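You operate a simulated robot arm through the tools that you are given. There is no shell and no other tool. Be economical: measure what you need, move in short steps, check, and stop when the job is done.

You are at the controls of a simulated robot arm. One attempt, no reset.

TASK
Set the green-striped driver to reverse and clutch 4, the orange-striped one to clutch 1, and pack both.
Fine: stand them in the red tray. Set down upright: driver with the green stripe, driver with the orange stripe.
Where things are to end (x, y in the base frame): driver with the green stripe within 60 mm of [710, 450]; driver with the orange stripe within 60 mm of [640, 380].

Only the result counts: the job must be done as asked and must still hold three seconds after the hand-in. Knocking over, shifting, dropping, spilling or breaking anything else fails it.

THE ROBOT
A 7-joint arm with a two-finger parallel gripper, fixed in place. Base frame: the origin is at the foot of the arm, x ahead of it, y to its left, z up; the work surface is at about z = 760. Units: mm, degrees, N and s.
With the tool pointing down near the work surface it reaches from about 340 to 780 mm from the base axis. Its first joint turns from -166.0 to 166.0 degrees. Payload 3.91 kg.
The tool frame sits at the grasp point between the pads (the TCP): z along the fingers, y along the line on which they close. The tips reach 30 mm beyond it. The gripper opens to 110 mm. The fingers are 20 mm wide and 10 mm thick; the gripper's body (48 by 112 mm) begins 55 mm behind the TCP.
Orientation is told as [roll, pitch, yaw] about the base's x, y, z axes, in that order, counted from this pose: with the fingers straight down and closing along the base's y, the tool's x points along the base's -x, its y along +y and its z along -z.

THE INTERFACE
- The arm moves only by the tool drive_tool. Its argument "rows" is a list that holds one entry, the list of rows, each a list of 6 numbers: the shift along the tool's x, y, z in mm, then the turn, a rotation vector about the tool's x, y, z in rad. In form: [[[dx, dy, dz, wx, wy, wz], ...]]. A call has 1 to 10 rows; each row is the pose to reach, as a shift and turn from the pose commanded when the call began, along the tool's axes at that moment. "fingers" is the finger opening in mm, from 0 to 110, set as the call begins (left out, the last holds). A row lasts 0.2 s, in which the tool goes at most 50 mm and 8.6 degrees; a call with a longer step from one row to the next is refused whole, and so is a gripper value outside its range. A pose out of reach is approached as far as the arm can. The call stops where the force on the tool passes 40 N (or 10 N more than at its start, if that is more) or the arm is blocked; 0.2 s more then pass. Each finger travels about 153 mm/s and halts on what it meets, pressing with about 26 N; the grip force reading is that of the motor and also rises with nothing between the fingers. The clock runs only during rows and for 0.2 s after the last one: add rows that repeat a pose to give the fingers time. It gives the time, the measured TCP pose, the force on the tool (base axes), the opening and the grip force at its end, in the units of the frame above (readings bear some noise), with the torque about the TCP (base axes, N m) and any sound that the robot's microphone picked up.
- Cameras (640 x 400 px; columns grow to the right, rows downward): "scene" is fixed at [219.2, 498.1, 1429.4]; the picture's right is [-0.80, -0.60, 0.00], its down [-0.47, 0.62, -0.63] and it looks along [0.38, -0.50, -0.78] (base axes); focal length 330 px, centre (320, 200). "wrist" rides on the gripper at [77, 7, -114] in the tool frame; the picture's right is [-0.09, 1.00, 0.00], its down [-0.80, -0.07, -0.59] and it looks along [-0.59, -0.05, 0.80] (tool axes); focal length 270 px, centre (320, 200). There is no depth. A picture from a camera that has moved, and an enlarged one, comes with that camera's place and axes in the base frame and with its lens.
- capture(camera): a new picture of that camera. The clock stands still meanwhile.
- lift_body(by): slides the trunk up (or, below 0, down) by that many mm; the arm rides with it, the base frame stays. It gives what a move gives, with no picture.
- zoom(camera, box): a new picture of the part [left, top, right, bottom] of that camera's present view, enlarged. The clock stands still meanwhile.
- sign_off(): hands the job in; it is judged then, once.

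Go step by step. Nothing tells you positions but the pictures and the camera data: compare them with the known pose of the tool, close in by small moves and look again before you grip or let go. The budget is 120 turns and 76 pictures, counting those below and the enlarged ones. Unless the task says otherwise, let go and move clear before handing in.

The tools are called after "Request:" as name(argument=value, ...) on one line, values as JSON. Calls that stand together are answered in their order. drive_tool: Moves the arm, as the interface text tells. Its arguments: {"type":"object","properties":{"rows":{"type":"array"},"fingers":{"type":"number"}},"required":["rows"]} The other tools are called the same way: lift_body (by) slides the trunk up or down; capture (camera) takes a picture; zoom (camera, box) takes an enlarged picture of a part of a camera's view; sign_off () hands the job in.

At the start:

```text
clock: 0.0
tool_pos: [373.5, 129.1, 1100.3]
ee_rot: [0.0, 0.0, 0.0]
wrist_force: [0.2, -0.4, -0.8]
wrist_torque: [-0.01, -0.03, -0.01]
gripper_width: 109.9
grasp_force: 0.3
trunk travel left (down, up): [-550.0, 60.0]
```

scene: 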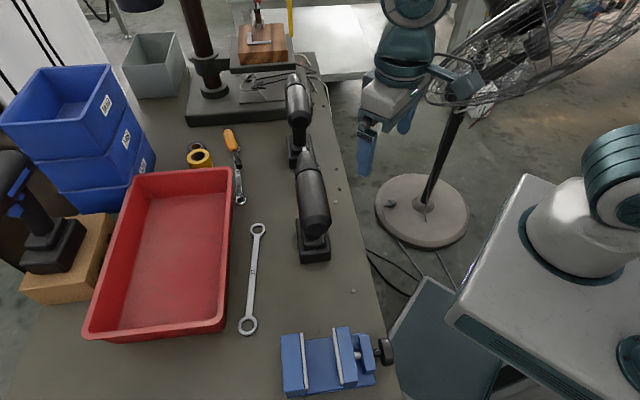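
wrist: 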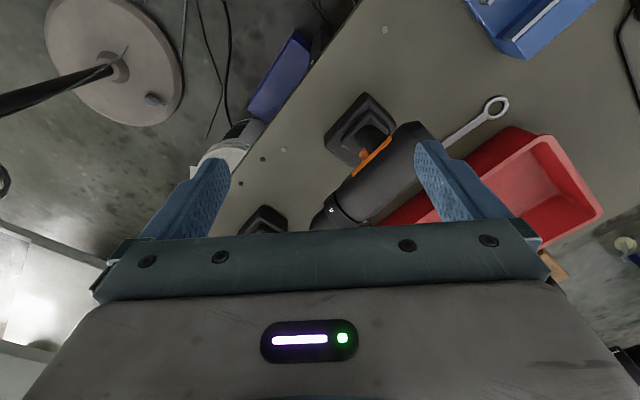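

I see two or three black drivers standing on their battery feet (two in mid-bench, one at far left on a cardboard box), and the red tray. I will look closer at each.

Request:
zoom(camera="scene", box=[240, 60, 400, 160])

Request:
zoom(camera="scene", box=[240, 140, 400, 270])

Request:
zoom(camera="scene", box=[0, 130, 160, 310])

Request:
zoom(camera="wrist", box=[230, 70, 460, 240])

```text
4.00 times, centred on (320, 110) of scene
camera zoom: at [219.2, 498.1, 1429.4], right [-0.8, -0.6, 0.0], down [-0.47, 0.62, -0.63], along [0.38, -0.5, -0.78], focal length 1319 px, centre (320, 560)
```

zoom: 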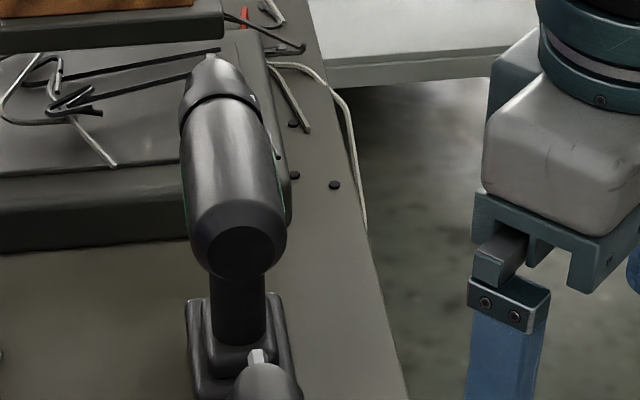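

```text
3.08 times, centred on (320, 205) of scene
camera zoom: at [219.2, 498.1, 1429.4], right [-0.8, -0.6, 0.0], down [-0.47, 0.62, -0.63], along [0.38, -0.5, -0.78], focal length 1015 px, centre (320, 185)
```

zoom: 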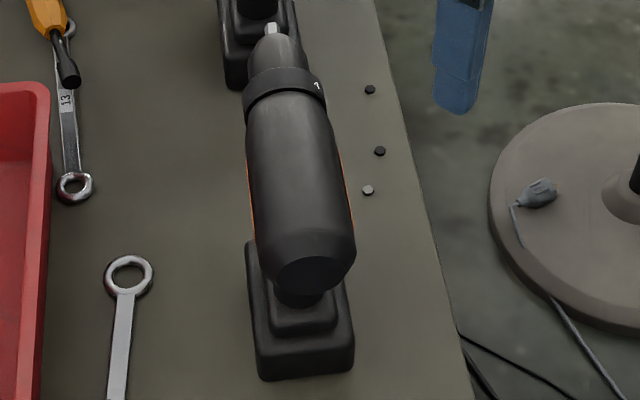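

```text
2.22 times, centred on (80, 220) of scene
camera zoom: at [219.2, 498.1, 1429.4], right [-0.8, -0.6, 0.0], down [-0.47, 0.62, -0.63], along [0.38, -0.5, -0.78], focal length 733 px, centre (853, 156)
```

zoom: 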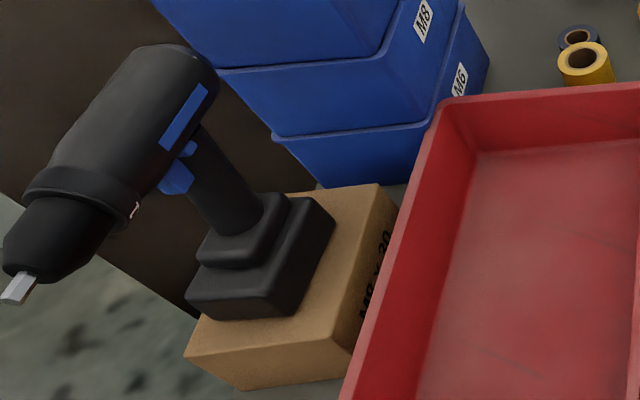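

```text
2.35 times, centred on (345, 155) of wrist
camera zoom: at [296.5, 136.9, 1216.0], right [0.09, 1.0, 0.0], down [0.8, -0.07, 0.59], along [0.59, -0.05, -0.8], focal length 636 px, centre (261, 306)
```

zoom: 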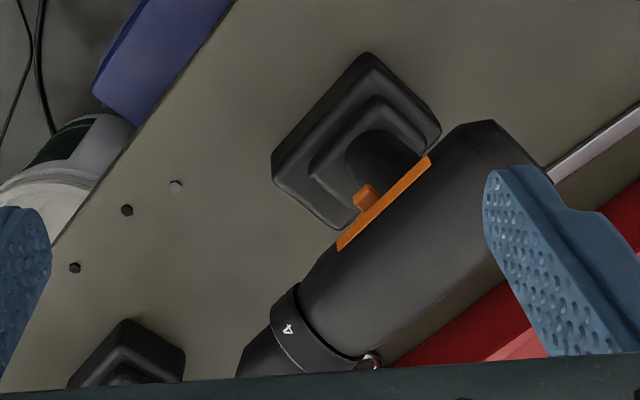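

The orange driver stands at about (480,180) pointing along (0.69,-0.72), and the green one further at about (720,-60). I move above the orange one with the tool turned square to its axis for a close look.

Request:
drive_tool(rows=[[[-20, 6, 0, 0, 0, 0.134], [-40, 12, 0, 0, 0, 0.268], [-60, 18, 0, 0, 0, 0.402], [-80, 24, 0, 0, 0, 0.536], [-100, 30, 0, 0, 0, 0.67], [-117, 36, 0, 0, 0, 0.803]]], fingers=110)

Request:
capture(camera="wrist")

Request:
capture(camera="scene")

```text
clock: 1.4
tool_pos: [490.4, 165.8, 1101.3]
ee_rot: [-0.2, 0.1, -46.1]
wrist_force: [0.3, -0.1, 0.2]
wrist_torque: [0.04, 0.02, -0.03]
gripper_width: 110.1
grasp_force: 0.0
trunk travel left (down, up): [-550.0, 60.0]
```

```text
69 pictures are left
camera wrist: at [441.9, 226.8, 1216.9], right [0.78, 0.63, 0.0], down [0.5, -0.63, 0.59], along [0.37, -0.46, -0.8], focal length 270 px, centre (320, 200)
```

wrist: 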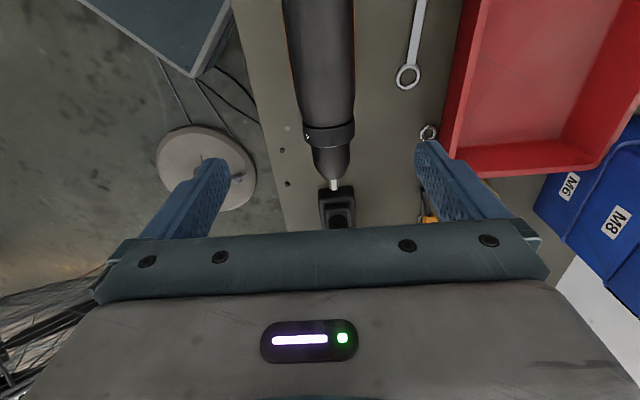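

```text
68 pictures are left
```

scene: 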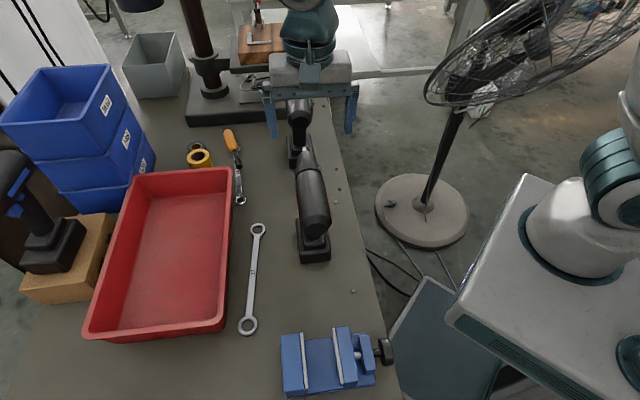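

Triangulation puts the collar top at about (515,149,960), axis about z=935, bit tip about (568,96). I zoom in on the collar's number.

Request:
zoom(camera="wrist", box=[280, 80, 380, 200])

```text
3.33 times, centred on (330, 140) of wrist
camera zoom: at [441.9, 226.8, 1216.9], right [0.78, 0.63, 0.0], down [0.5, -0.63, 0.59], along [0.37, -0.46, -0.8], focal length 901 px, centre (287, 400)
```

zoom: 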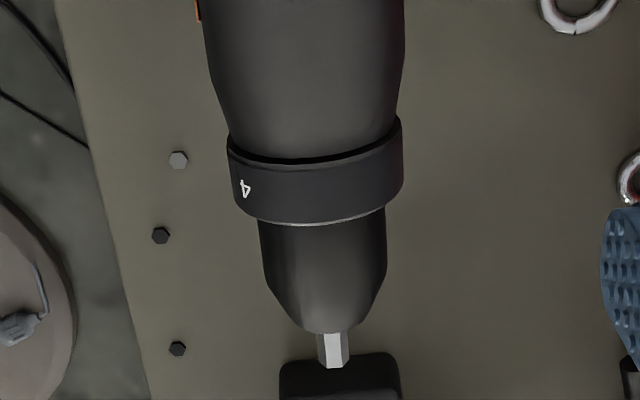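

The "4" sits on the driver's right side. I move round to view that side.

Request:
drive_tool(rows=[[[-3, -8, 0, 0, 0, -0.15], [-6, -16, 0, 0, 0, -0.3], [-9, -24, 0, 0, 0, -0.45], [-12, -32, 0, 0, 0, -0.6], [-15, -40, 0, 0, 0, -0.75], [-18, -48, 0, 0, 0, -0.9], [-21, -56, 10, 0, 0, -1.05], [-24, -64, 20, 0, 0, -1.2], [-27, -72, 30, 0, 0, -1.35], [-28, -79, 41, 0, 0, -1.5]]])

```text
clock: 3.6
tool_pos: [452.1, 90.4, 1061.2]
ee_rot: [0.0, 0.0, 40.0]
wrist_force: [-0.2, -0.8, 0.5]
wrist_torque: [0.04, 0.0, 0.0]
gripper_width: 110.1
grasp_force: 0.0
trunk travel left (down, up): [-550.0, 60.0]
```

Request:
drive_tool(rows=[[[0, 0, 24, 0, -0.13, 0], [0, 0, 48, 0, -0.26, 0], [0, 0, 72, 0, -0.39, 0], [0, 0, 95, 0, -0.52, 0]]])

Request:
capture(camera="wrist")

```text
clock: 4.6
tool_pos: [453.8, 86.7, 965.8]
ee_rot: [0.1, -29.8, 39.8]
wrist_force: [-1.0, -1.1, 0.3]
wrist_torque: [0.06, 0.01, -0.03]
gripper_width: 110.0
grasp_force: 0.1
trunk travel left (down, up): [-550.0, 60.0]
```

```text
66 pictures are left
camera wrist: at [353.9, 13.8, 1026.7], right [-0.58, 0.81, 0.04], down [0.35, 0.2, 0.91], along [0.74, 0.55, -0.4], focal length 270 px, centre (320, 200)
```

wrist: 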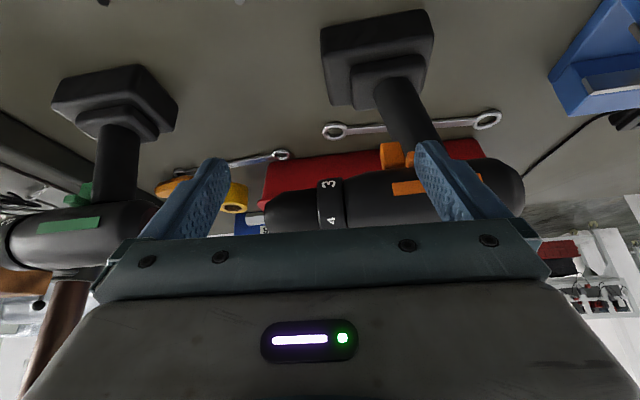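

Request:
zoom(camera="wrist", box=[250, 120, 450, 245])

Request:
zoom(camera="wrist", box=[0, 150, 200, 275])

```text
3.20 times, centred on (350, 182) of wrist
camera zoom: at [353.9, 13.8, 1026.7], right [-0.58, 0.81, 0.04], down [0.35, 0.2, 0.91], along [0.74, 0.55, -0.4], focal length 865 px, centre (224, 256)
```

zoom: 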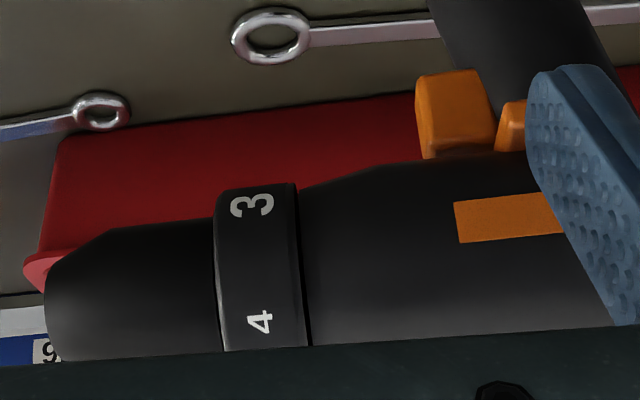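

```text
3.20 times, centred on (100, 212) of wrist
camera zoom: at [353.9, 13.8, 1026.7], right [-0.58, 0.81, 0.04], down [0.35, 0.2, 0.91], along [0.74, 0.55, -0.4], focal length 865 px, centre (1024, 160)
```

zoom: 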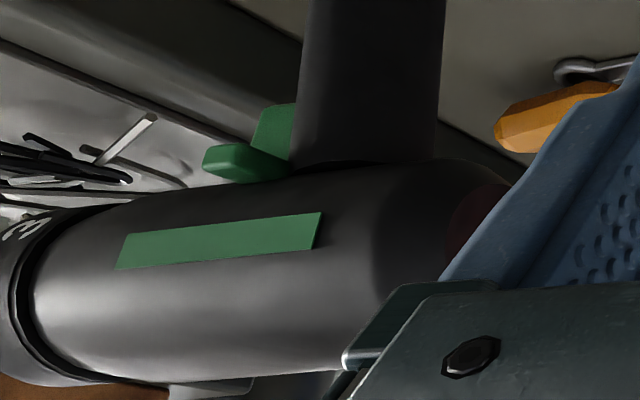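

Orange: 3 is low on the right side, 4 higher on the right; nothing on top. I need the left side and any index mark, so I rise, untilt and go round.

Request:
drive_tool(rows=[[[-20, 0, -35, 0, 0, 0], [-40, 0, -70, 0, 0.13, 0], [-60, 0, -104, 0, 0.26, 0], [-70, 0, -121, 0, 0.39, 0], [-70, 0, -121, 0, 0.52, 0]]])

Request:
drive_tool(rows=[[[-20, 0, 0, 0, 0, 0.15], [-40, 0, 0, 0, 0, 0.3], [-60, 0, 0, 0, 0, 0.45], [-80, 0, 0, 0, 0, 0.6], [-100, 0, 0, 0, 0, 0.75], [-120, 0, 0, 0, 0, 0.9], [-140, 0, 0, 0, 0, 1.05], [-160, 0, 0, 0, 0, 1.2], [-172, 0, 0, 0, 0, 1.35], [-172, 0, 0, 0, 0, 1.5]]])

Request:
drive_tool(rows=[[[0, 0, 0, 0, 0, 0.15], [0, 0, 0, 0, 0, 0.3], [0, 0, 0, 0, 0, 0.45], [0, 0, 0, 0, 0, 0.6], [0, 0, 0, 0, 0, 0.75], [0, 0, 0, 0, 0, 0.9], [0, 0, 0, 0, 0, 1.05], [0, 0, 0, 0, 0, 1.2], [0, 0, 0, 0, 0, 1.35], [0, 0, 0, 0, 0, 1.5]]])

```text
clock: 5.8
tool_pos: [455.7, 90.8, 1104.5]
ee_rot: [-0.1, 0.2, 39.9]
wrist_force: [0.1, 0.2, -0.3]
wrist_torque: [0.0, -0.03, -0.02]
gripper_width: 109.9
grasp_force: 0.0
trunk travel left (down, up): [-550.0, 60.0]
```

```text
clock: 8.0
tool_pos: [585.2, 203.0, 1105.4]
ee_rot: [0.0, 0.0, -46.1]
wrist_force: [-1.1, 0.0, -1.3]
wrist_torque: [0.02, 0.0, -0.01]
gripper_width: 110.2
grasp_force: 0.1
trunk travel left (down, up): [-550.0, 60.0]
```

```text
clock: 10.2
tool_pos: [585.1, 201.9, 1103.8]
ee_rot: [0.0, 0.0, -132.0]
wrist_force: [0.3, -0.1, -0.6]
wrist_torque: [0.0, -0.01, 0.0]
gripper_width: 110.0
grasp_force: 0.1
trunk travel left (down, up): [-550.0, 60.0]
```

Request:
drive_tool(rows=[[[0, 0, 30, 0, -0.13, 0], [0, 0, 60, 0, -0.26, 0], [0, 0, 90, 0, -0.39, 0], [0, 0, 120, 0, -0.52, 0], [0, 0, 138, 0, -0.52, 0]]])

Request:
capture(camera="wrist")

```text
clock: 11.4
tool_pos: [587.1, 203.3, 966.3]
ee_rot: [0.0, -30.0, -132.0]
wrist_force: [1.1, -0.9, 0.2]
wrist_torque: [-0.02, -0.01, -0.01]
gripper_width: 110.0
grasp_force: 0.0
trunk travel left (down, up): [-550.0, 60.0]
```

```text
63 pictures are left
camera wrist: at [674.9, 290.5, 1027.8], right [0.69, -0.72, 0.04], down [-0.32, -0.25, 0.91], along [-0.65, -0.64, -0.4], focal length 270 px, centre (320, 200)
```

wrist: 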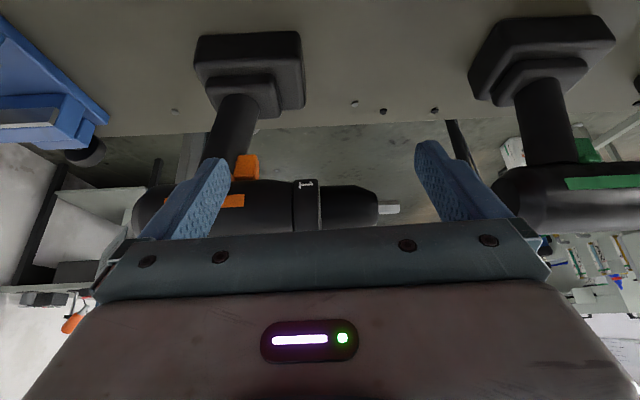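

Request:
zoom(camera="wrist", box=[200, 130, 400, 255])

Request:
zoom(camera="wrist", box=[460, 110, 640, 230])

```text
3.20 times, centred on (300, 192) of wrist
camera zoom: at [674.9, 290.5, 1027.8], right [0.69, -0.72, 0.04], down [-0.32, -0.25, 0.91], along [-0.65, -0.64, -0.4], focal length 865 px, centre (384, 224)
```

zoom: 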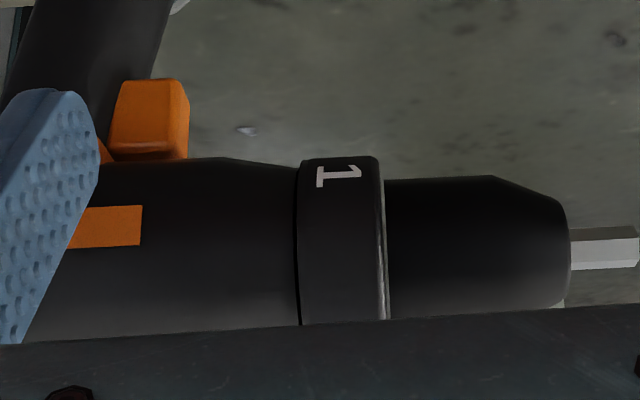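

```text
3.33 times, centred on (550, 170) of wrist
camera zoom: at [674.9, 290.5, 1027.8], right [0.69, -0.72, 0.04], down [-0.32, -0.25, 0.91], along [-0.65, -0.64, -0.4], focal length 901 px, centre (-447, 300)
```

zoom: 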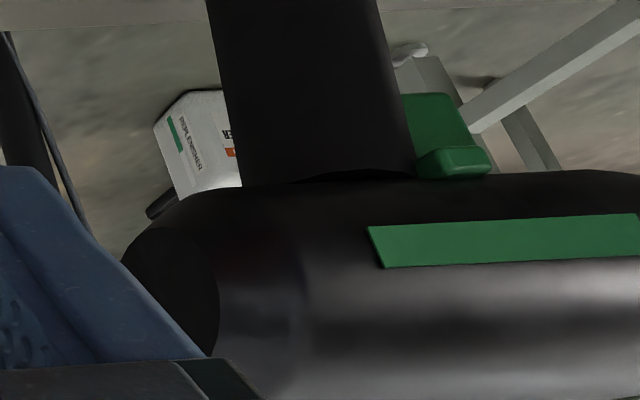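

The 1 is low on the left, 3 low on the right, so the digits sit about 60° apart with 2 probably at the bottom. I shift along to see the trigger and direction lever unobstructed.

Request:
drive_tool(rows=[[[0, -30, 0, 0, 0, 0], [0, -60, 0, 0, 0, 0]]])

Request:
zoom(camera="wrist", box=[240, 90, 440, 235])

```text
clock: 12.0
tool_pos: [540.6, 243.5, 966.9]
ee_rot: [-0.1, -29.8, -131.8]
wrist_force: [0.8, 0.3, 0.1]
wrist_torque: [-0.03, -0.01, 0.01]
gripper_width: 110.0
grasp_force: 0.1
trunk travel left (down, up): [-550.0, 60.0]
```

```text
2.76 times, centred on (340, 162) of wrist
camera zoom: at [627.8, 331.0, 1028.9], right [0.69, -0.72, 0.04], down [-0.32, -0.25, 0.91], along [-0.65, -0.64, -0.4], focal length 746 px, centre (265, 303)
```

zoom: 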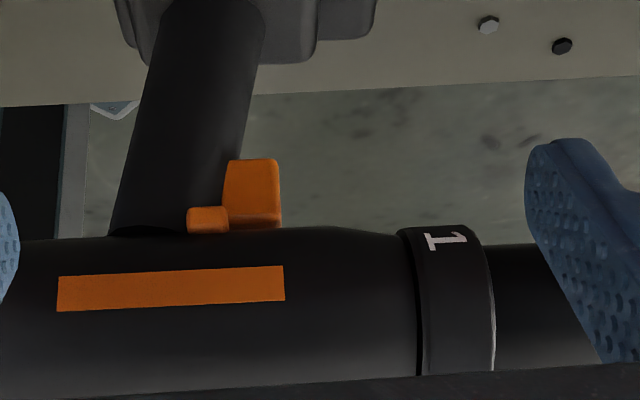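

The direction tab sits beside the trigger: rearward on orange, forward on green. I now want a look from below the right side for an index mark, so I swing back to the robot side.

Request:
drive_tool(rows=[[[-20, 0, -35, 0, 0, 0], [-40, 0, -70, 0, 0.13, 0], [-60, 0, -104, 0, 0.26, 0], [-70, 0, -121, 0, 0.39, 0], [-70, 0, -121, 0, 0.52, 0]]])

Request:
drive_tool(rows=[[[-20, 0, 0, 0, 0, -0.15], [-40, 0, 0, 0, 0, -0.3], [-60, 0, 0, 0, 0, -0.45], [-80, 0, 0, 0, 0, -0.6], [-100, 0, 0, 0, 0, -0.75], [-120, 0, 0, 0, 0, -0.9], [-140, 0, 0, 0, 0, -1.05], [-160, 0, 0, 0, 0, -1.2], [-180, 0, 0, 0, 0, -1.35], [-190, 0, 0, 0, 0, -1.5]]])

Request:
drive_tool(rows=[[[0, 0, 0, 0, 0, -0.15], [0, 0, 0, 0, 0, -0.3], [0, 0, 0, 0, 0, -0.45], [0, 0, 0, 0, 0, -0.6], [0, 0, 0, 0, 0, -0.75], [0, 0, 0, 0, 0, -0.9], [0, 0, 0, 0, 0, -1.05], [0, 0, 0, 0, 0, -1.2], [0, 0, 0, 0, 0, -1.35], [0, 0, 0, 0, 0, -1.5]]])

```text
clock: 13.2
tool_pos: [541.2, 239.9, 1107.2]
ee_rot: [0.0, 0.1, -131.9]
wrist_force: [-0.2, -0.3, 0.1]
wrist_torque: [-0.05, -0.02, -0.02]
gripper_width: 110.4
grasp_force: 0.1
trunk travel left (down, up): [-550.0, 60.0]
```

```text
clock: 15.4
tool_pos: [411.9, 99.6, 1107.0]
ee_rot: [0.0, -0.1, -45.8]
wrist_force: [-0.1, -0.2, -0.9]
wrist_torque: [-0.02, 0.03, 0.01]
gripper_width: 110.1
grasp_force: 0.0
trunk travel left (down, up): [-550.0, 60.0]
```

```text
clock: 17.6
tool_pos: [413.2, 99.4, 1107.7]
ee_rot: [0.0, 0.0, 40.0]
wrist_force: [-0.3, -0.4, -0.3]
wrist_torque: [0.01, -0.06, 0.02]
gripper_width: 109.8
grasp_force: 0.1
trunk travel left (down, up): [-550.0, 60.0]
```

Request:
drive_tool(rows=[[[2, -3, 0, 0, -0.14, 0], [2, -6, 0, 0, -0.28, 0], [2, -9, 0, 0, -0.42, 0], [2, -12, 0, 0, -0.56, 0], [2, -15, 0, 0, -0.7, 0], [2, -18, 0, 0, -0.84, 0], [2, -21, 0, 0, -0.98, 0], [2, -24, 0, 0, -1.12, 0], [2, -27, 0, 0, -1.26, 0], [2, -29, 0, 0, -1.396, 0]]])

Request:
capture(camera="scene")

```text
clock: 19.8
tool_pos: [485.9, 60.2, 1115.6]
ee_rot: [-0.3, -80.0, 40.1]
wrist_force: [-0.6, -0.1, -0.2]
wrist_torque: [-0.02, -0.03, -0.02]
gripper_width: 110.1
grasp_force: 0.0
out of reach, approached as far as the arm can: row 7, 8, 9, 10
trunk travel left (down, up): [-550.0, 60.0]
```

```text
59 pictures are left
```

scene: 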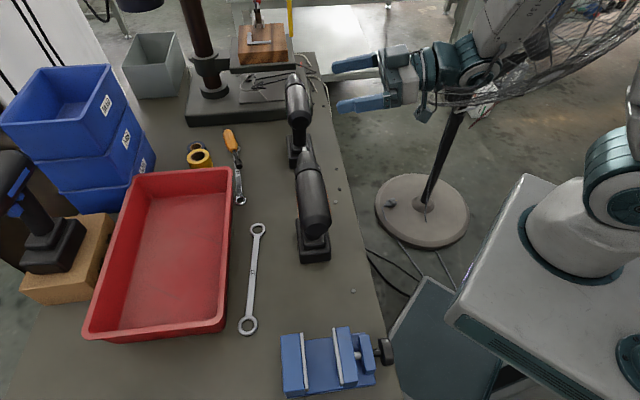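

Request:
lift_body(by=-225)

Request:
capture(camera="wrist")

```text
clock: 22.2
tool_pos: [485.0, 59.9, 890.9]
ee_rot: [-0.1, -79.9, 39.9]
wrist_force: [0.2, 0.5, 0.2]
wrist_torque: [-0.02, -0.01, 0.02]
gripper_width: 110.4
grasp_force: 0.1
trunk travel left (down, up): [-325.0, 285.0]
```

```text
58 pictures are left
camera wrist: at [383.9, -14.8, 835.7], right [-0.63, 0.77, 0.09], down [-0.3, -0.34, 0.89], along [0.72, 0.54, 0.44], focal length 270 px, centre (320, 200)
```

wrist: 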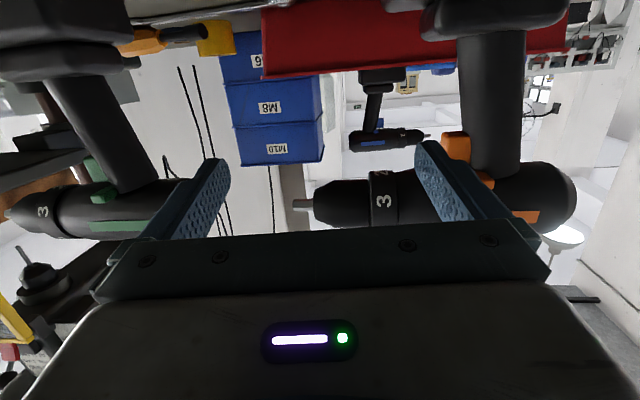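

Request:
zoom(camera="wrist", box=[290, 130, 450, 240])

Request:
zoom(camera="wrist", box=[0, 140, 160, 250])

Request:
zoom(camera="wrist", box=[340, 80, 440, 160])

```text
3.64 times, centred on (370, 185) of wrist
camera zoom: at [383.9, -14.8, 835.7], right [-0.63, 0.77, 0.09], down [-0.3, -0.34, 0.89], along [0.72, 0.54, 0.44], focal length 983 px, centre (138, 254)
```

zoom: 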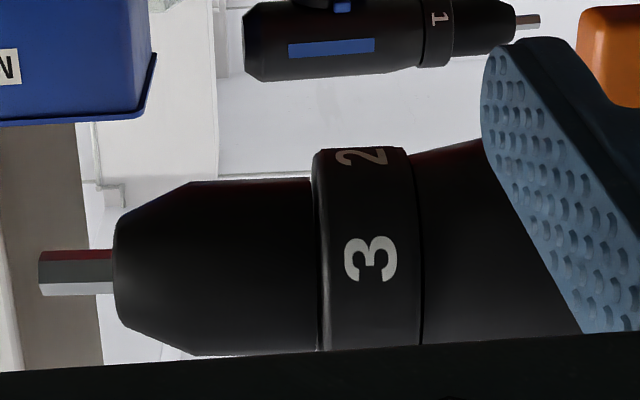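

```text
3.64 times, centred on (80, 195) of wrist
camera zoom: at [383.9, -14.8, 835.7], right [-0.63, 0.77, 0.09], down [-0.3, -0.34, 0.89], along [0.72, 0.54, 0.44], focal length 983 px, centre (1193, 218)
```

zoom: 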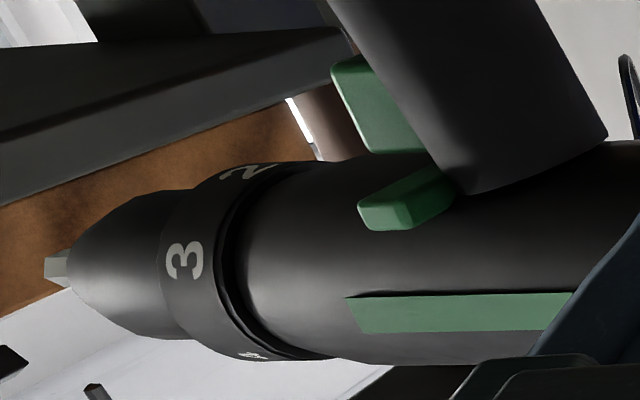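

```text
5.00 times, centred on (390, 120) of wrist
camera zoom: at [383.9, -14.8, 835.7], right [-0.63, 0.77, 0.09], down [-0.3, -0.34, 0.89], along [0.72, 0.54, 0.44], focal length 1351 px, centre (-30, 600)
```

zoom: 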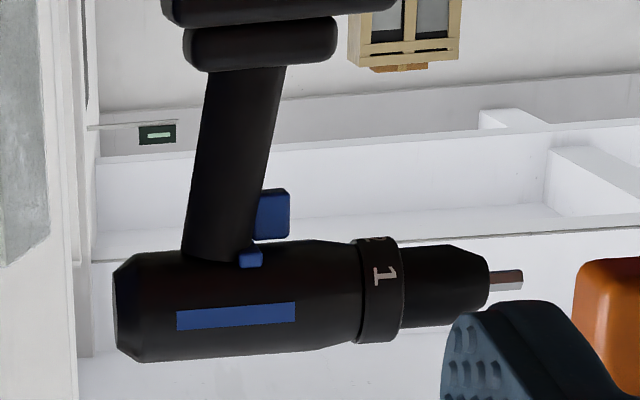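

No index mark seen yet; both collars have 2 at the bottom. I tilt up a bit more and drop to see the underside squarely.

Request:
drive_tool(rows=[[[0, 0, 0, 0, -0.15, 0], [0, 0, 0, 0, -0.3, 0]]])

Request:
lift_body(by=-40)

Request:
zoom(camera="wrist", box=[260, 100, 500, 250])

```text
clock: 22.8
tool_pos: [489.8, 59.6, 890.5]
ee_rot: [-179.8, -82.7, -140.1]
wrist_force: [-0.1, 0.0, -0.6]
wrist_torque: [0.01, 0.04, -0.02]
gripper_width: 110.0
grasp_force: 0.1
out of reach, approached as far as the arm can: row 1, 2
trunk travel left (down, up): [-325.0, 285.0]
```

```text
clock: 23.6
tool_pos: [489.4, 59.4, 852.7]
ee_rot: [-179.9, -82.8, -140.0]
wrist_force: [0.2, 1.0, 1.0]
wrist_torque: [0.02, -0.01, -0.05]
gripper_width: 109.8
grasp_force: 0.0
trunk travel left (down, up): [-285.0, 325.0]
```

```text
2.67 times, centred on (380, 175) of wrist
camera zoom: at [405.0, -1.6, 760.9], right [-0.65, 0.75, 0.09], down [-0.48, -0.5, 0.72], along [0.59, 0.43, 0.69], focal length 721 px, centre (160, 267)
```

zoom: 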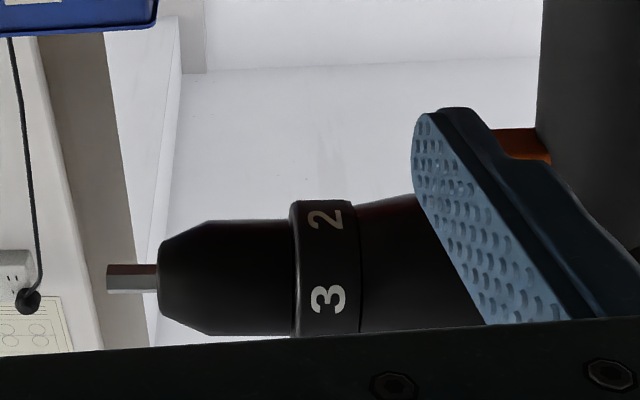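

No index mark anywhere; from several views 2 is at the bottom (current setting), collar centre about (516,149,946), radius about 28. I return up and point the tool down to grip the collar.

Request:
lift_body(by=265)

Request:
drive_tool(rows=[[[0, 0, 0, 0, 0.15, 0], [0, 0, 0, 0, 0.3, 0], [0, 0, 0, 0, 0.45, 0], [0, 0, 0, 0, 0.6, 0], [0, 0, 0, 0, 0.75, 0], [0, 0, 0, 0, 0.9, 0], [0, 0, 0, 0, 1.05, 0], [0, 0, 0, 0, 1.2, 0], [0, 0, 0, 0, 1.35, 0], [0, 0, 0, 0, 1.5, 0]]])

```text
clock: 26.3
tool_pos: [490.2, 59.9, 1115.9]
ee_rot: [-180.0, -82.8, -140.0]
wrist_force: [0.1, 0.0, -0.2]
wrist_torque: [0.0, 0.02, 0.0]
gripper_width: 110.1
grasp_force: 0.0
trunk travel left (down, up): [-550.0, 60.0]
```

```text
clock: 28.5
tool_pos: [489.1, 60.0, 1115.5]
ee_rot: [0.0, -11.1, 40.1]
wrist_force: [-0.4, 0.5, 0.3]
wrist_torque: [0.0, -0.01, 0.02]
gripper_width: 110.1
grasp_force: 0.1
trunk travel left (down, up): [-550.0, 60.0]
```

Request:
drive_tool(rows=[[[0, 0, 0, 0, 0.1, 0], [0, 0, 0, 0, 0.194, 0]]])

Request:
drive_tool(rows=[[[-8, 4, 0, 0, 0, 0.15], [-16, 8, 0, 0, 0, 0.3], [-24, 12, 0, 0, 0, 0.45], [-32, 16, 0, 0, 0, 0.6], [-40, 20, 0, 0, 0, 0.75], [-48, 24, 0, 0, 0, 0.9], [-56, 28, 0, 0, 0, 1.05], [-64, 32, 0, 0, 0, 1.2], [-72, 36, 0, 0, 0, 1.35], [-78, 47, 0, 0, 0, 1.5]]])

```text
clock: 29.1
tool_pos: [490.3, 59.7, 1116.4]
ee_rot: [0.0, 0.0, 40.1]
wrist_force: [0.7, 0.1, 0.5]
wrist_torque: [0.01, -0.03, 0.04]
gripper_width: 110.1
grasp_force: 0.1
trunk travel left (down, up): [-550.0, 60.0]
```

```text
clock: 31.3
tool_pos: [518.5, 146.8, 1117.4]
ee_rot: [0.2, 0.0, -46.1]
wrist_force: [0.5, 0.0, -0.7]
wrist_torque: [0.01, -0.01, -0.01]
gripper_width: 110.1
grasp_force: 0.1
trunk travel left (down, up): [-550.0, 60.0]
```

Request:
drive_tool(rows=[[[0, -11, 23, -0.13, 0, 0], [0, -22, 46, -0.26, 0, 0], [0, -33, 70, -0.39, 0, 0], [0, -45, 93, -0.52, 0, 0]]])

Request:
capture(camera="wrist")

```text
clock: 32.3
tool_pos: [488.3, 113.1, 1025.0]
ee_rot: [29.9, -0.1, -46.0]
wrist_force: [-0.1, 0.2, 0.4]
wrist_torque: [0.01, 0.01, 0.0]
gripper_width: 109.9
grasp_force: 0.1
trunk travel left (down, up): [-550.0, 60.0]
```

```text
53 pictures are left
camera wrist: at [397.2, 133.4, 1127.0], right [0.68, 0.54, 0.5], down [0.3, -0.82, 0.48], along [0.67, -0.18, -0.72], focal length 270 px, centre (320, 200)
```

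wrist: 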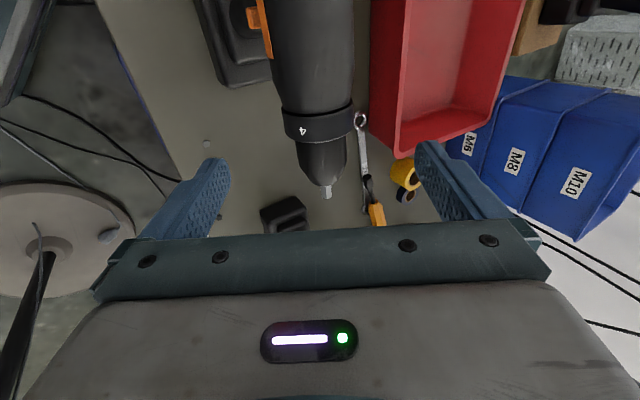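

Request:
zoom(camera="wrist", box=[260, 70, 380, 205])

```text
2.96 times, centred on (320, 138) of wrist
camera zoom: at [397.2, 133.4, 1127.0], right [0.68, 0.54, 0.5], down [0.3, -0.82, 0.48], along [0.67, -0.18, -0.72], focal length 801 px, centre (320, 385)
```

zoom: 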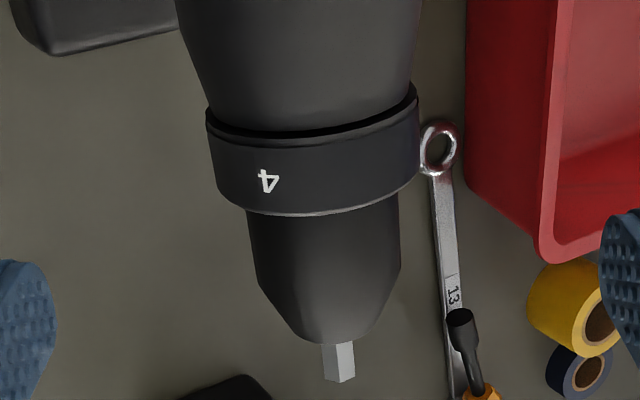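

Collar lines up; I correct 4 mm back and 1.5 mm sideways and advance onto it.

Request:
drive_tool(rows=[[[4, -1.5, 25, 0, 0, 0], [4, -1.5, 50, 0, 0, 0], [4, -1.5, 72, 0, 0, 0], [4, -1.5, 89, 0, 0, 0]]])

Request:
capture(camera="wrist")

Request:
capture(camera="scene")

```text
clock: 33.3
tool_pos: [516.0, 146.2, 944.5]
ee_rot: [29.9, 0.0, -45.9]
wrist_force: [0.3, 1.2, 0.0]
wrist_torque: [0.0, 0.03, -0.04]
gripper_width: 110.1
grasp_force: 0.2
trunk travel left (down, up): [-550.0, 60.0]
```

```text
51 pictures are left
camera wrist: at [424.7, 167.2, 1047.3], right [0.68, 0.54, 0.5], down [0.3, -0.82, 0.48], along [0.67, -0.18, -0.72], focal length 270 px, centre (320, 200)
```

wrist: 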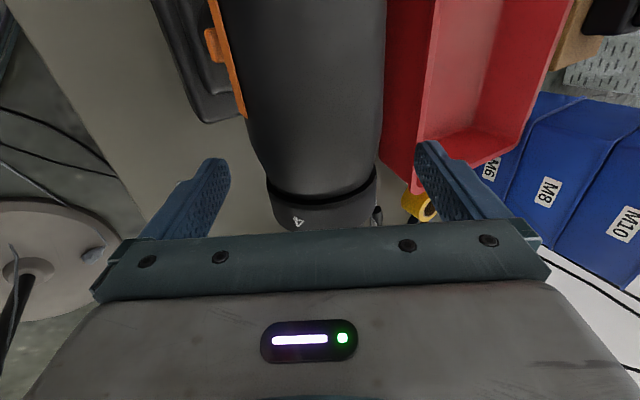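

```text
50 pictures are left
```

scene: 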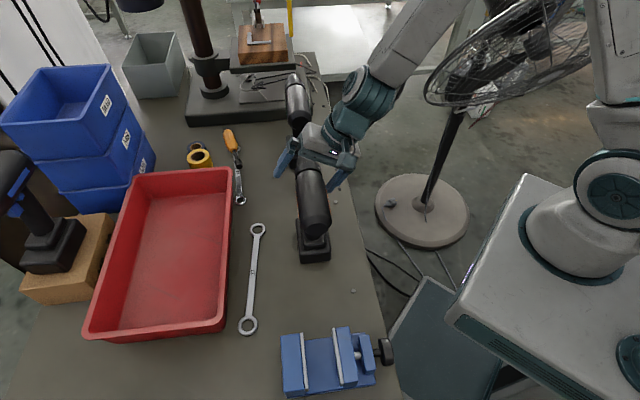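

Aligned; now I close on the collar.

Request:
drive_tool(rows=[[[0, 0, 0, 0, 0, 0], [0, 0, 0, 0, 0, 0], [0, 0, 0, 0, 0, 0]]], fingers=45)

Request:
capture(camera="wrist")

```text
clock: 34.1
tool_pos: [515.3, 148.1, 944.5]
ee_rot: [29.9, 0.1, -45.8]
wrist_force: [2.7, 1.2, 3.3]
wrist_torque: [0.07, 0.04, -0.11]
gripper_width: 52.8
grasp_force: 25.9
trunk travel left (down, up): [-550.0, 60.0]
```

```text
49 pictures are left
camera wrist: at [424.5, 167.5, 1047.7], right [0.68, 0.54, 0.5], down [0.3, -0.82, 0.48], along [0.67, -0.18, -0.72], focal length 270 px, centre (320, 200)
```

wrist: 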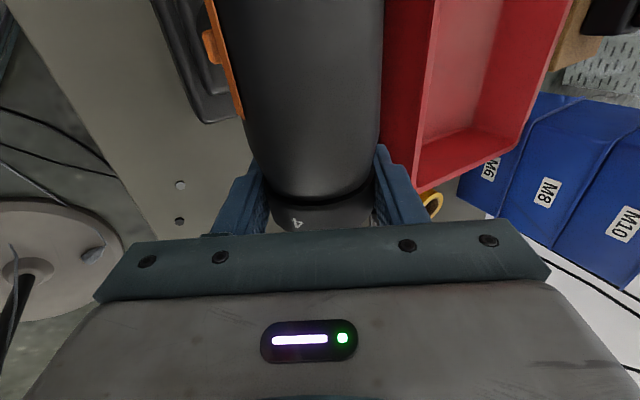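

Gripped at 52.8 mm with small side forces. I turn the collar 20° and check.

Request:
drive_tool(rows=[[[0, 0, 0, 0.09, 0, 0], [0, 0, 0, 0.18, 0, 0], [0, 0, 0, 0.27, 0, 0], [0, 0, 0, 0.36, 0, 0]]])

Request:
capture(camera="wrist")

```text
clock: 35.1
tool_pos: [515.2, 146.7, 945.6]
ee_rot: [9.2, 0.0, -46.0]
wrist_force: [5.1, -2.6, -0.2]
wrist_torque: [-0.26, -0.22, -0.08]
gripper_width: 52.8
grasp_force: 25.6
trunk travel left (down, up): [-550.0, 60.0]
```

```text
48 pictures are left
camera wrist: at [453.0, 195.2, 1059.2], right [0.77, 0.62, 0.16], down [0.44, -0.69, 0.58], along [0.47, -0.37, -0.8], focal length 270 px, centre (320, 200)
```

wrist: 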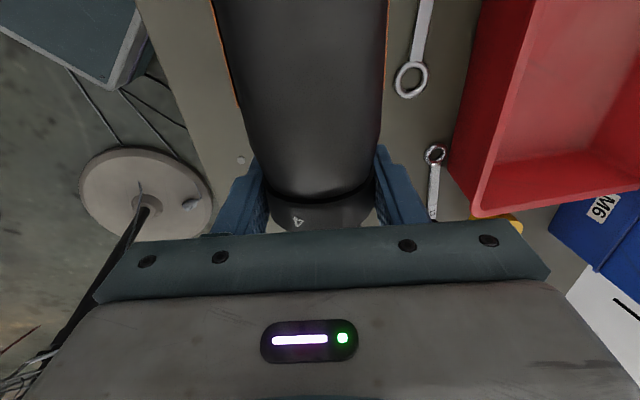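

The collar turns with the gripper while the body stays put. I continue to 60°.

Request:
drive_tool(rows=[[[0, 0, 0, 0.1, 0, 0], [0, 0, 0, 0.2, 0, 0], [0, 0, 0, 0.3, 0, 0], [0, 0, 0, 0.4, 0, 0], [0, 0, 0, 0.5, 0, 0], [0, 0, 0, 0.6, 0, 0], [0, 0, 0, 0.687, 0, 0]]])

Request:
capture(camera="wrist")

Request:
capture(camera="scene")

```text
clock: 36.7
tool_pos: [514.2, 148.1, 945.6]
ee_rot: [-30.3, 0.0, -45.8]
wrist_force: [0.7, 1.0, 1.3]
wrist_torque: [0.44, -0.46, -0.21]
gripper_width: 53.1
grasp_force: 25.8
trunk travel left (down, up): [-550.0, 60.0]
```

```text
47 pictures are left
camera wrist: at [506.2, 248.3, 1040.9], right [0.68, 0.54, -0.5], down [0.73, -0.41, 0.55], along [0.09, -0.74, -0.67], focal length 270 px, centre (320, 200)
```

wrist: 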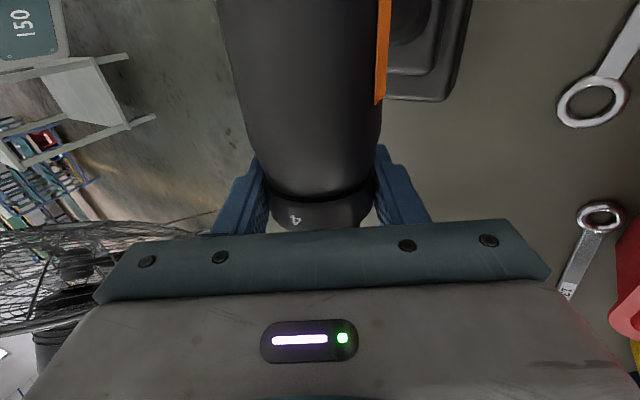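

```text
46 pictures are left
```

scene: 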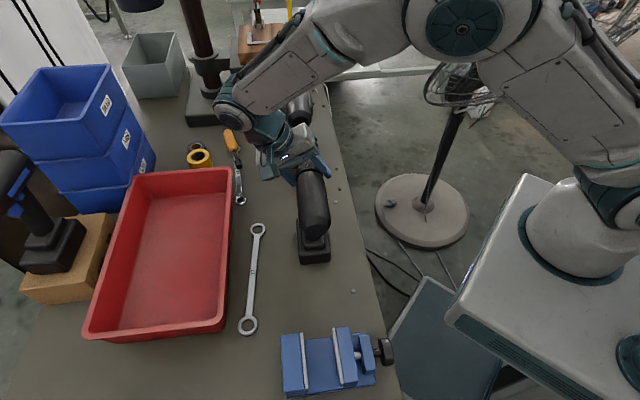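

The driver did not tip; torque rose at the end (stop or detent). I open, back off and look at where the 4 ended.

Request:
drive_tool(rows=[[[0, 0, 0, 0, 0, 0], [0, 0, 0, 0, 0, 0], [0, 0, -25, 0, 0, 0], [0, 0, -60, 0, 0, 0], [0, 0, -90, 0, 0, 0]]], fingers=110)

Request:
zoom(camera="wrist", box=[260, 70, 380, 205])

```text
clock: 37.9
tool_pos: [548.3, 179.6, 1022.5]
ee_rot: [-30.1, 0.0, -45.7]
wrist_force: [-0.4, -0.3, -0.2]
wrist_torque: [0.01, -0.02, -0.01]
gripper_width: 110.1
grasp_force: 0.1
trunk travel left (down, up): [-550.0, 60.0]
```

```text
2.96 times, centred on (320, 138) of wrist
camera zoom: at [540.1, 278.8, 1120.3], right [0.68, 0.54, -0.5], down [0.73, -0.41, 0.55], along [0.09, -0.74, -0.67], focal length 801 px, centre (320, 385)
```

zoom: 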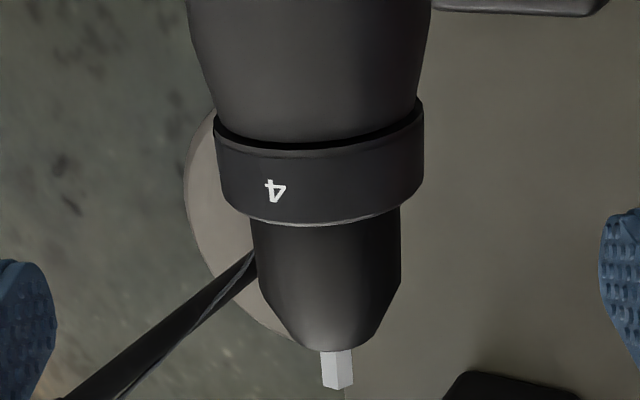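

The 4 is now on top, so 1 is at the bottom: orange turned exactly one step, ending against what felt like a stop. Next the green driver: I go over to its right side to view the tab and collar.

Request:
drive_tool(rows=[[[0, -15, -26, 0, 0, 0], [0, -30, -52, -0.13, 0, 0], [0, -40, -69, -0.26, 0, 0], [0, -45, -78, -0.39, 0, 0], [0, -45, -78, -0.52, 0, 0]]])

Request:
drive_tool(rows=[[[-20, -20, 0, 0, 0, -0.15], [-40, -40, 0, 0, 0, -0.3], [-60, -60, 0, 0, 0, -0.45], [-80, -80, 0, 0, 0, -0.6], [-100, -100, 0, 0, 0, -0.75], [-120, -120, 0, 0, 0, -0.9], [-140, -140, 0, 0, 0, -1.05], [-160, -160, 0, 0, 0, -1.2], [-180, -175, 0, 0, 0, -1.35], [-200, -185, 0, 0, 0, -1.5]]])

```text
clock: 39.1
tool_pos: [546.9, 179.0, 1114.0]
ee_rot: [-0.2, -0.1, -45.9]
wrist_force: [0.1, -0.3, 0.0]
wrist_torque: [0.0, 0.02, -0.02]
gripper_width: 110.1
grasp_force: 0.1
trunk travel left (down, up): [-550.0, 60.0]
```

```text
clock: 41.3
tool_pos: [554.3, -94.7, 1114.4]
ee_rot: [0.0, 0.4, 40.2]
wrist_force: [-0.4, 0.1, 1.1]
wrist_torque: [0.02, 0.02, 0.01]
gripper_width: 110.1
grasp_force: 0.1
trunk travel left (down, up): [-550.0, 60.0]
```

Request:
drive_tool(rows=[[[0, 0, 0, 0, 0, -0.066]]])

Request:
drive_tool(rows=[[[-6, -3, 0, 0, -0.1455, 0], [-12, -6, 0, 0, -0.291, 0], [-18, -9, 0, 0, -0.4365, 0], [-24, -12, 0, 0, -0.582, 0], [-30, -14, 0, 0, -0.7275, 0], [-32, -14, 0, 0, -0.873, 0]]])

Request:
lift_body(by=-205)

Request:
capture(camera="wrist")

```text
clock: 41.7
tool_pos: [553.4, -93.2, 1115.3]
ee_rot: [0.1, 0.3, 44.0]
wrist_force: [-0.2, 0.8, -0.5]
wrist_torque: [0.03, -0.02, -0.01]
gripper_width: 110.2
grasp_force: 0.1
trunk travel left (down, up): [-550.0, 60.0]
```

```text
clock: 43.1
tool_pos: [585.8, -80.9, 1114.7]
ee_rot: [0.0, -49.8, 43.9]
wrist_force: [0.2, 0.1, -0.3]
wrist_torque: [0.01, -0.02, -0.02]
gripper_width: 110.3
grasp_force: 0.0
trunk travel left (down, up): [-550.0, 60.0]
```

```text
clock: 45.3
tool_pos: [586.2, -80.5, 909.3]
ee_rot: [0.0, -49.7, 44.0]
wrist_force: [-0.4, -0.3, -0.6]
wrist_torque: [-0.03, 0.01, 0.01]
gripper_width: 110.0
grasp_force: 0.0
trunk travel left (down, up): [-345.0, 265.0]
```

```text
44 pictures are left
camera wrist: at [482.6, -171.2, 925.5], right [-0.65, 0.76, 0.07], down [0.1, -0.01, 1.0], along [0.75, 0.65, -0.07], focal length 270 px, centre (320, 200)
```

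wrist: 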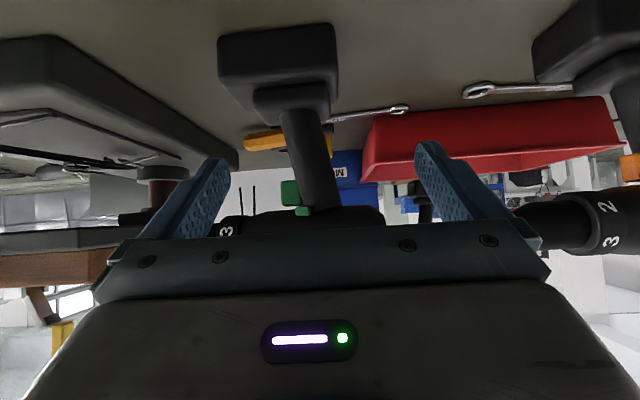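

Request:
zoom(camera="wrist", box=[210, 130, 410, 255])

Request:
zoom(camera="wrist", box=[560, 120, 640, 260])

```text
3.20 times, centred on (310, 192) of wrist
camera zoom: at [482.6, -171.2, 925.5], right [-0.65, 0.76, 0.07], down [0.1, -0.01, 1.0], along [0.75, 0.65, -0.07], focal length 865 px, centre (352, 224)
```

zoom: 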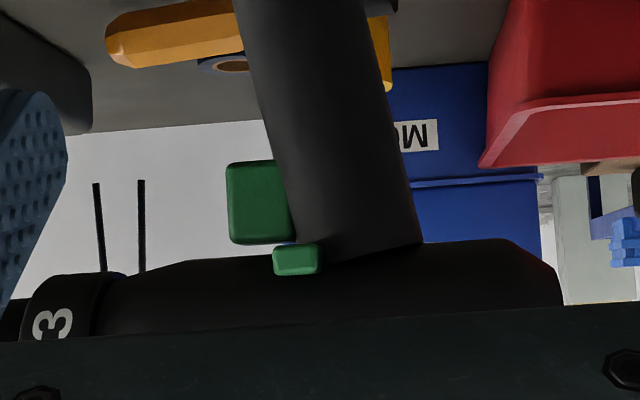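

```text
2.86 times, centred on (600, 190) of wrist
camera zoom: at [482.6, -171.2, 925.5], right [-0.65, 0.76, 0.07], down [0.1, -0.01, 1.0], along [0.75, 0.65, -0.07], focal length 772 px, centre (-480, 229)
```

zoom: 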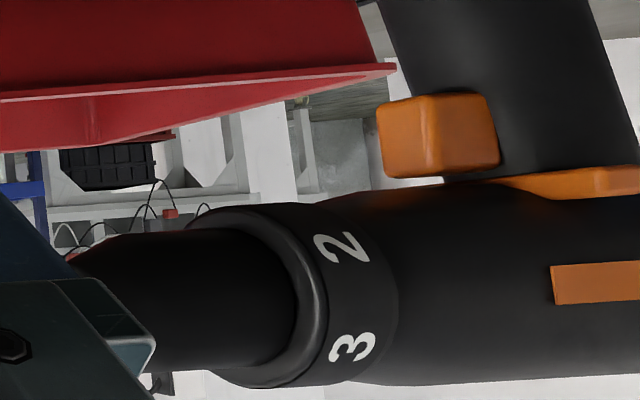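

The tab seems to be a cross-bar that slides sideways rather than fore-aft. I slide back along the bench to see orange's tab fully for comparison.

Request:
drive_tool(rows=[[[0, 40, 0, 0, 0, 0], [0, 80, 0, 0, 0, 0], [0, 110, 0, 0, 0, 0]]])

Request:
capture(camera="wrist")

```text
clock: 46.1
tool_pos: [510.9, -3.3, 910.2]
ee_rot: [-0.1, -49.8, 43.9]
wrist_force: [0.3, 0.1, 1.2]
wrist_torque: [-0.02, 0.0, 0.02]
gripper_width: 109.9
grasp_force: 0.1
trunk travel left (down, up): [-345.0, 265.0]
```

```text
41 pictures are left
camera wrist: at [407.5, -92.4, 925.7], right [-0.65, 0.76, 0.07], down [0.1, -0.01, 1.0], along [0.75, 0.65, -0.07], focal length 270 px, centre (320, 200)
```

wrist: 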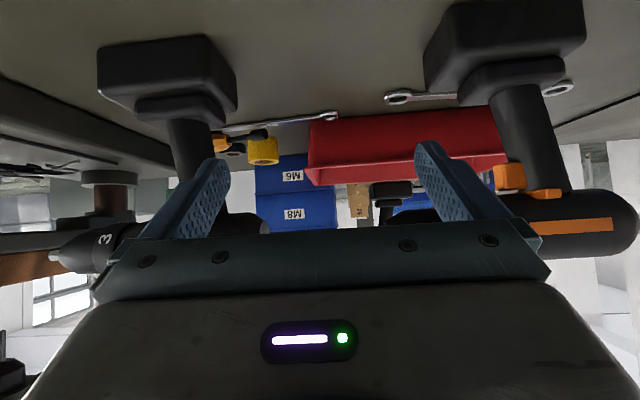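

Request:
zoom(camera="wrist", box=[470, 140, 630, 240])

```text
4.00 times, centred on (550, 190) of wrist
camera zoom: at [407.5, -92.4, 925.7], right [-0.65, 0.76, 0.07], down [0.1, -0.01, 1.0], along [0.75, 0.65, -0.07], focal length 1081 px, centre (-600, 240)
```

zoom: 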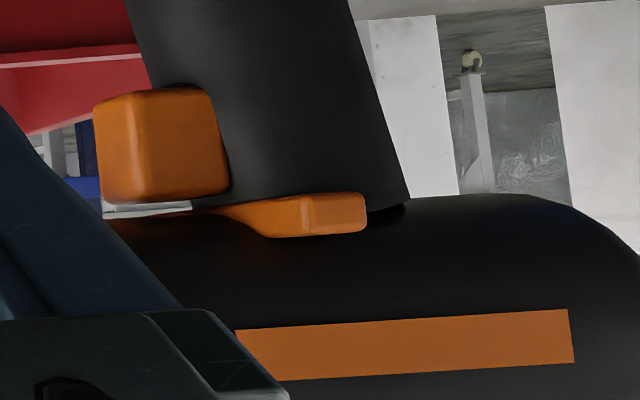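

Orange's bar sticks out far on the right. I now move ahead by 300 mm to see green's bar from the same relative viewpoint.

Request:
drive_tool(rows=[[[0, -45, 0, 0, 0, 0], [0, -90, 0, 0, 0, 0], [0, -135, 0, 0, 0, 0], [0, -180, 0, 0, 0, 0], [0, -225, 0, 0, 0, 0], [0, -265, 0, 0, 0, 0], [0, -298, 0, 0, 0, 0]]])

Request:
zoom(camera="wrist", box=[470, 140, 630, 240])

```text
clock: 47.7
tool_pos: [718.4, -217.7, 909.7]
ee_rot: [0.0, -49.8, 43.8]
wrist_force: [0.7, 0.1, 0.0]
wrist_torque: [0.0, -0.02, 0.03]
gripper_width: 110.1
grasp_force: 0.1
trunk travel left (down, up): [-345.0, 265.0]
```

```text
4.00 times, centred on (550, 190) of wrist
camera zoom: at [614.5, -306.9, 925.7], right [-0.65, 0.76, 0.07], down [0.1, -0.01, 1.0], along [0.76, 0.65, -0.07], focal length 1081 px, centre (-600, 240)
```

zoom: 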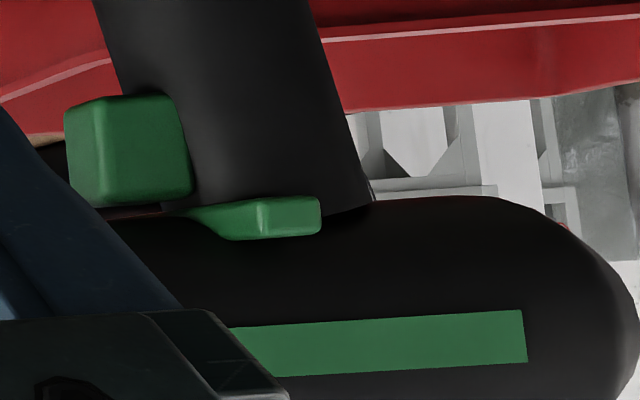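

Both bars are in the same state. I want a straight-from-behind view of a bar to measure which side protrudes, so I go up and round behind the orange driver.

Request:
lift_body(by=205)

Request:
drive_tool(rows=[[[0, 20, 0, 0, 0.1455, 0], [0, 40, 0, 0, 0.291, 0], [0, 80, 0, 0, 0.4365, 0], [0, 120, 0, 0, 0.582, 0], [0, 160, 0, 0, 0.7275, 0], [0, 200, 0, 0, 0.873, 0]]])

Request:
drive_tool(rows=[[[0, 30, 0, 0, 0, 0.15], [0, 60, 0, 0, 0, 0.3], [0, 95, 0, 0, 0, 0.45], [-12, 130, 0, 0, 0, 0.6], [-24, 165, 0, 0, 0, 0.75], [-36, 200, 0, 0, 0, 0.9], [-48, 240, 0, 0, 0, 1.05], [-60, 280, 0, 0, 0, 1.2], [-80, 325, 0, 0, 0, 1.35], [-109, 370, 0, 0, 0, 1.5]]])

```text
clock: 49.9
tool_pos: [718.8, -215.8, 1114.8]
ee_rot: [0.0, -49.7, 43.8]
wrist_force: [0.0, -0.2, 0.2]
wrist_torque: [-0.02, 0.0, -0.02]
gripper_width: 109.7
grasp_force: 0.0
trunk travel left (down, up): [-550.0, 60.0]
```

```text
clock: 51.3
tool_pos: [580.6, -70.9, 1113.6]
ee_rot: [0.0, 0.5, 43.9]
wrist_force: [0.4, 0.8, 0.6]
wrist_torque: [0.0, -0.03, 0.02]
gripper_width: 110.1
grasp_force: 0.0
trunk travel left (down, up): [-550.0, 60.0]
```

```text
refused: row 10 steps farther than a row can; nothing moved
```

Request:
drive_tool(rows=[[[0, 37, 0, 0, 0, 0.15], [0, 74, 0, 0, 0, 0.3], [-10, 111, 0, 0, 0, 0.45], [-20, 148, 0, 0, 0, 0.6], [-32, 185, 0, 0, 0, 0.75], [-44, 222, 0, 0, 0, 0.9], [-58, 259, 0, 0, 0, 1.05], [-72, 296, 0, 0, 0, 1.2], [-90, 333, 0, 0, 0, 1.35], [-109, 370, 0, 0, 0, 1.5]]])

Request:
drive_tool(rows=[[[0, 0, 0, 0, 0, 0.07], [25, 0, 0, 0, 0, 0.07]]])

Request:
drive_tool(rows=[[[0, 0, 0, 0, -0.1455, 0], [0, 0, 0, 0, -0.291, 0], [0, 0, 0, 0, -0.4365, 0], [0, 0, 0, 0, -0.582, 0], [0, 0, 0, 0, -0.7275, 0], [0, 0, 0, 0, -0.873, 0], [0, 0, 0, 0, -1.0, 0]]])

```text
clock: 53.5
tool_pos: [402.5, 272.6, 1115.1]
ee_rot: [-0.3, 0.0, -42.1]
wrist_force: [0.2, 0.2, 0.6]
wrist_torque: [0.04, 0.02, -0.01]
gripper_width: 110.2
grasp_force: 0.0
trunk travel left (down, up): [-550.0, 60.0]
```

```text
clock: 54.1
tool_pos: [383.4, 286.8, 1115.3]
ee_rot: [-0.3, 0.0, -46.0]
wrist_force: [0.1, -0.3, 0.4]
wrist_torque: [-0.02, 0.0, -0.01]
gripper_width: 110.0
grasp_force: 0.0
trunk travel left (down, up): [-550.0, 60.0]
```

```text
clock: 55.7
tool_pos: [382.7, 286.9, 1114.0]
ee_rot: [-0.5, -57.5, -45.7]
wrist_force: [-0.1, 0.6, 0.3]
wrist_torque: [-0.01, 0.02, -0.02]
gripper_width: 110.4
grasp_force: 0.0
trunk travel left (down, up): [-550.0, 60.0]
```

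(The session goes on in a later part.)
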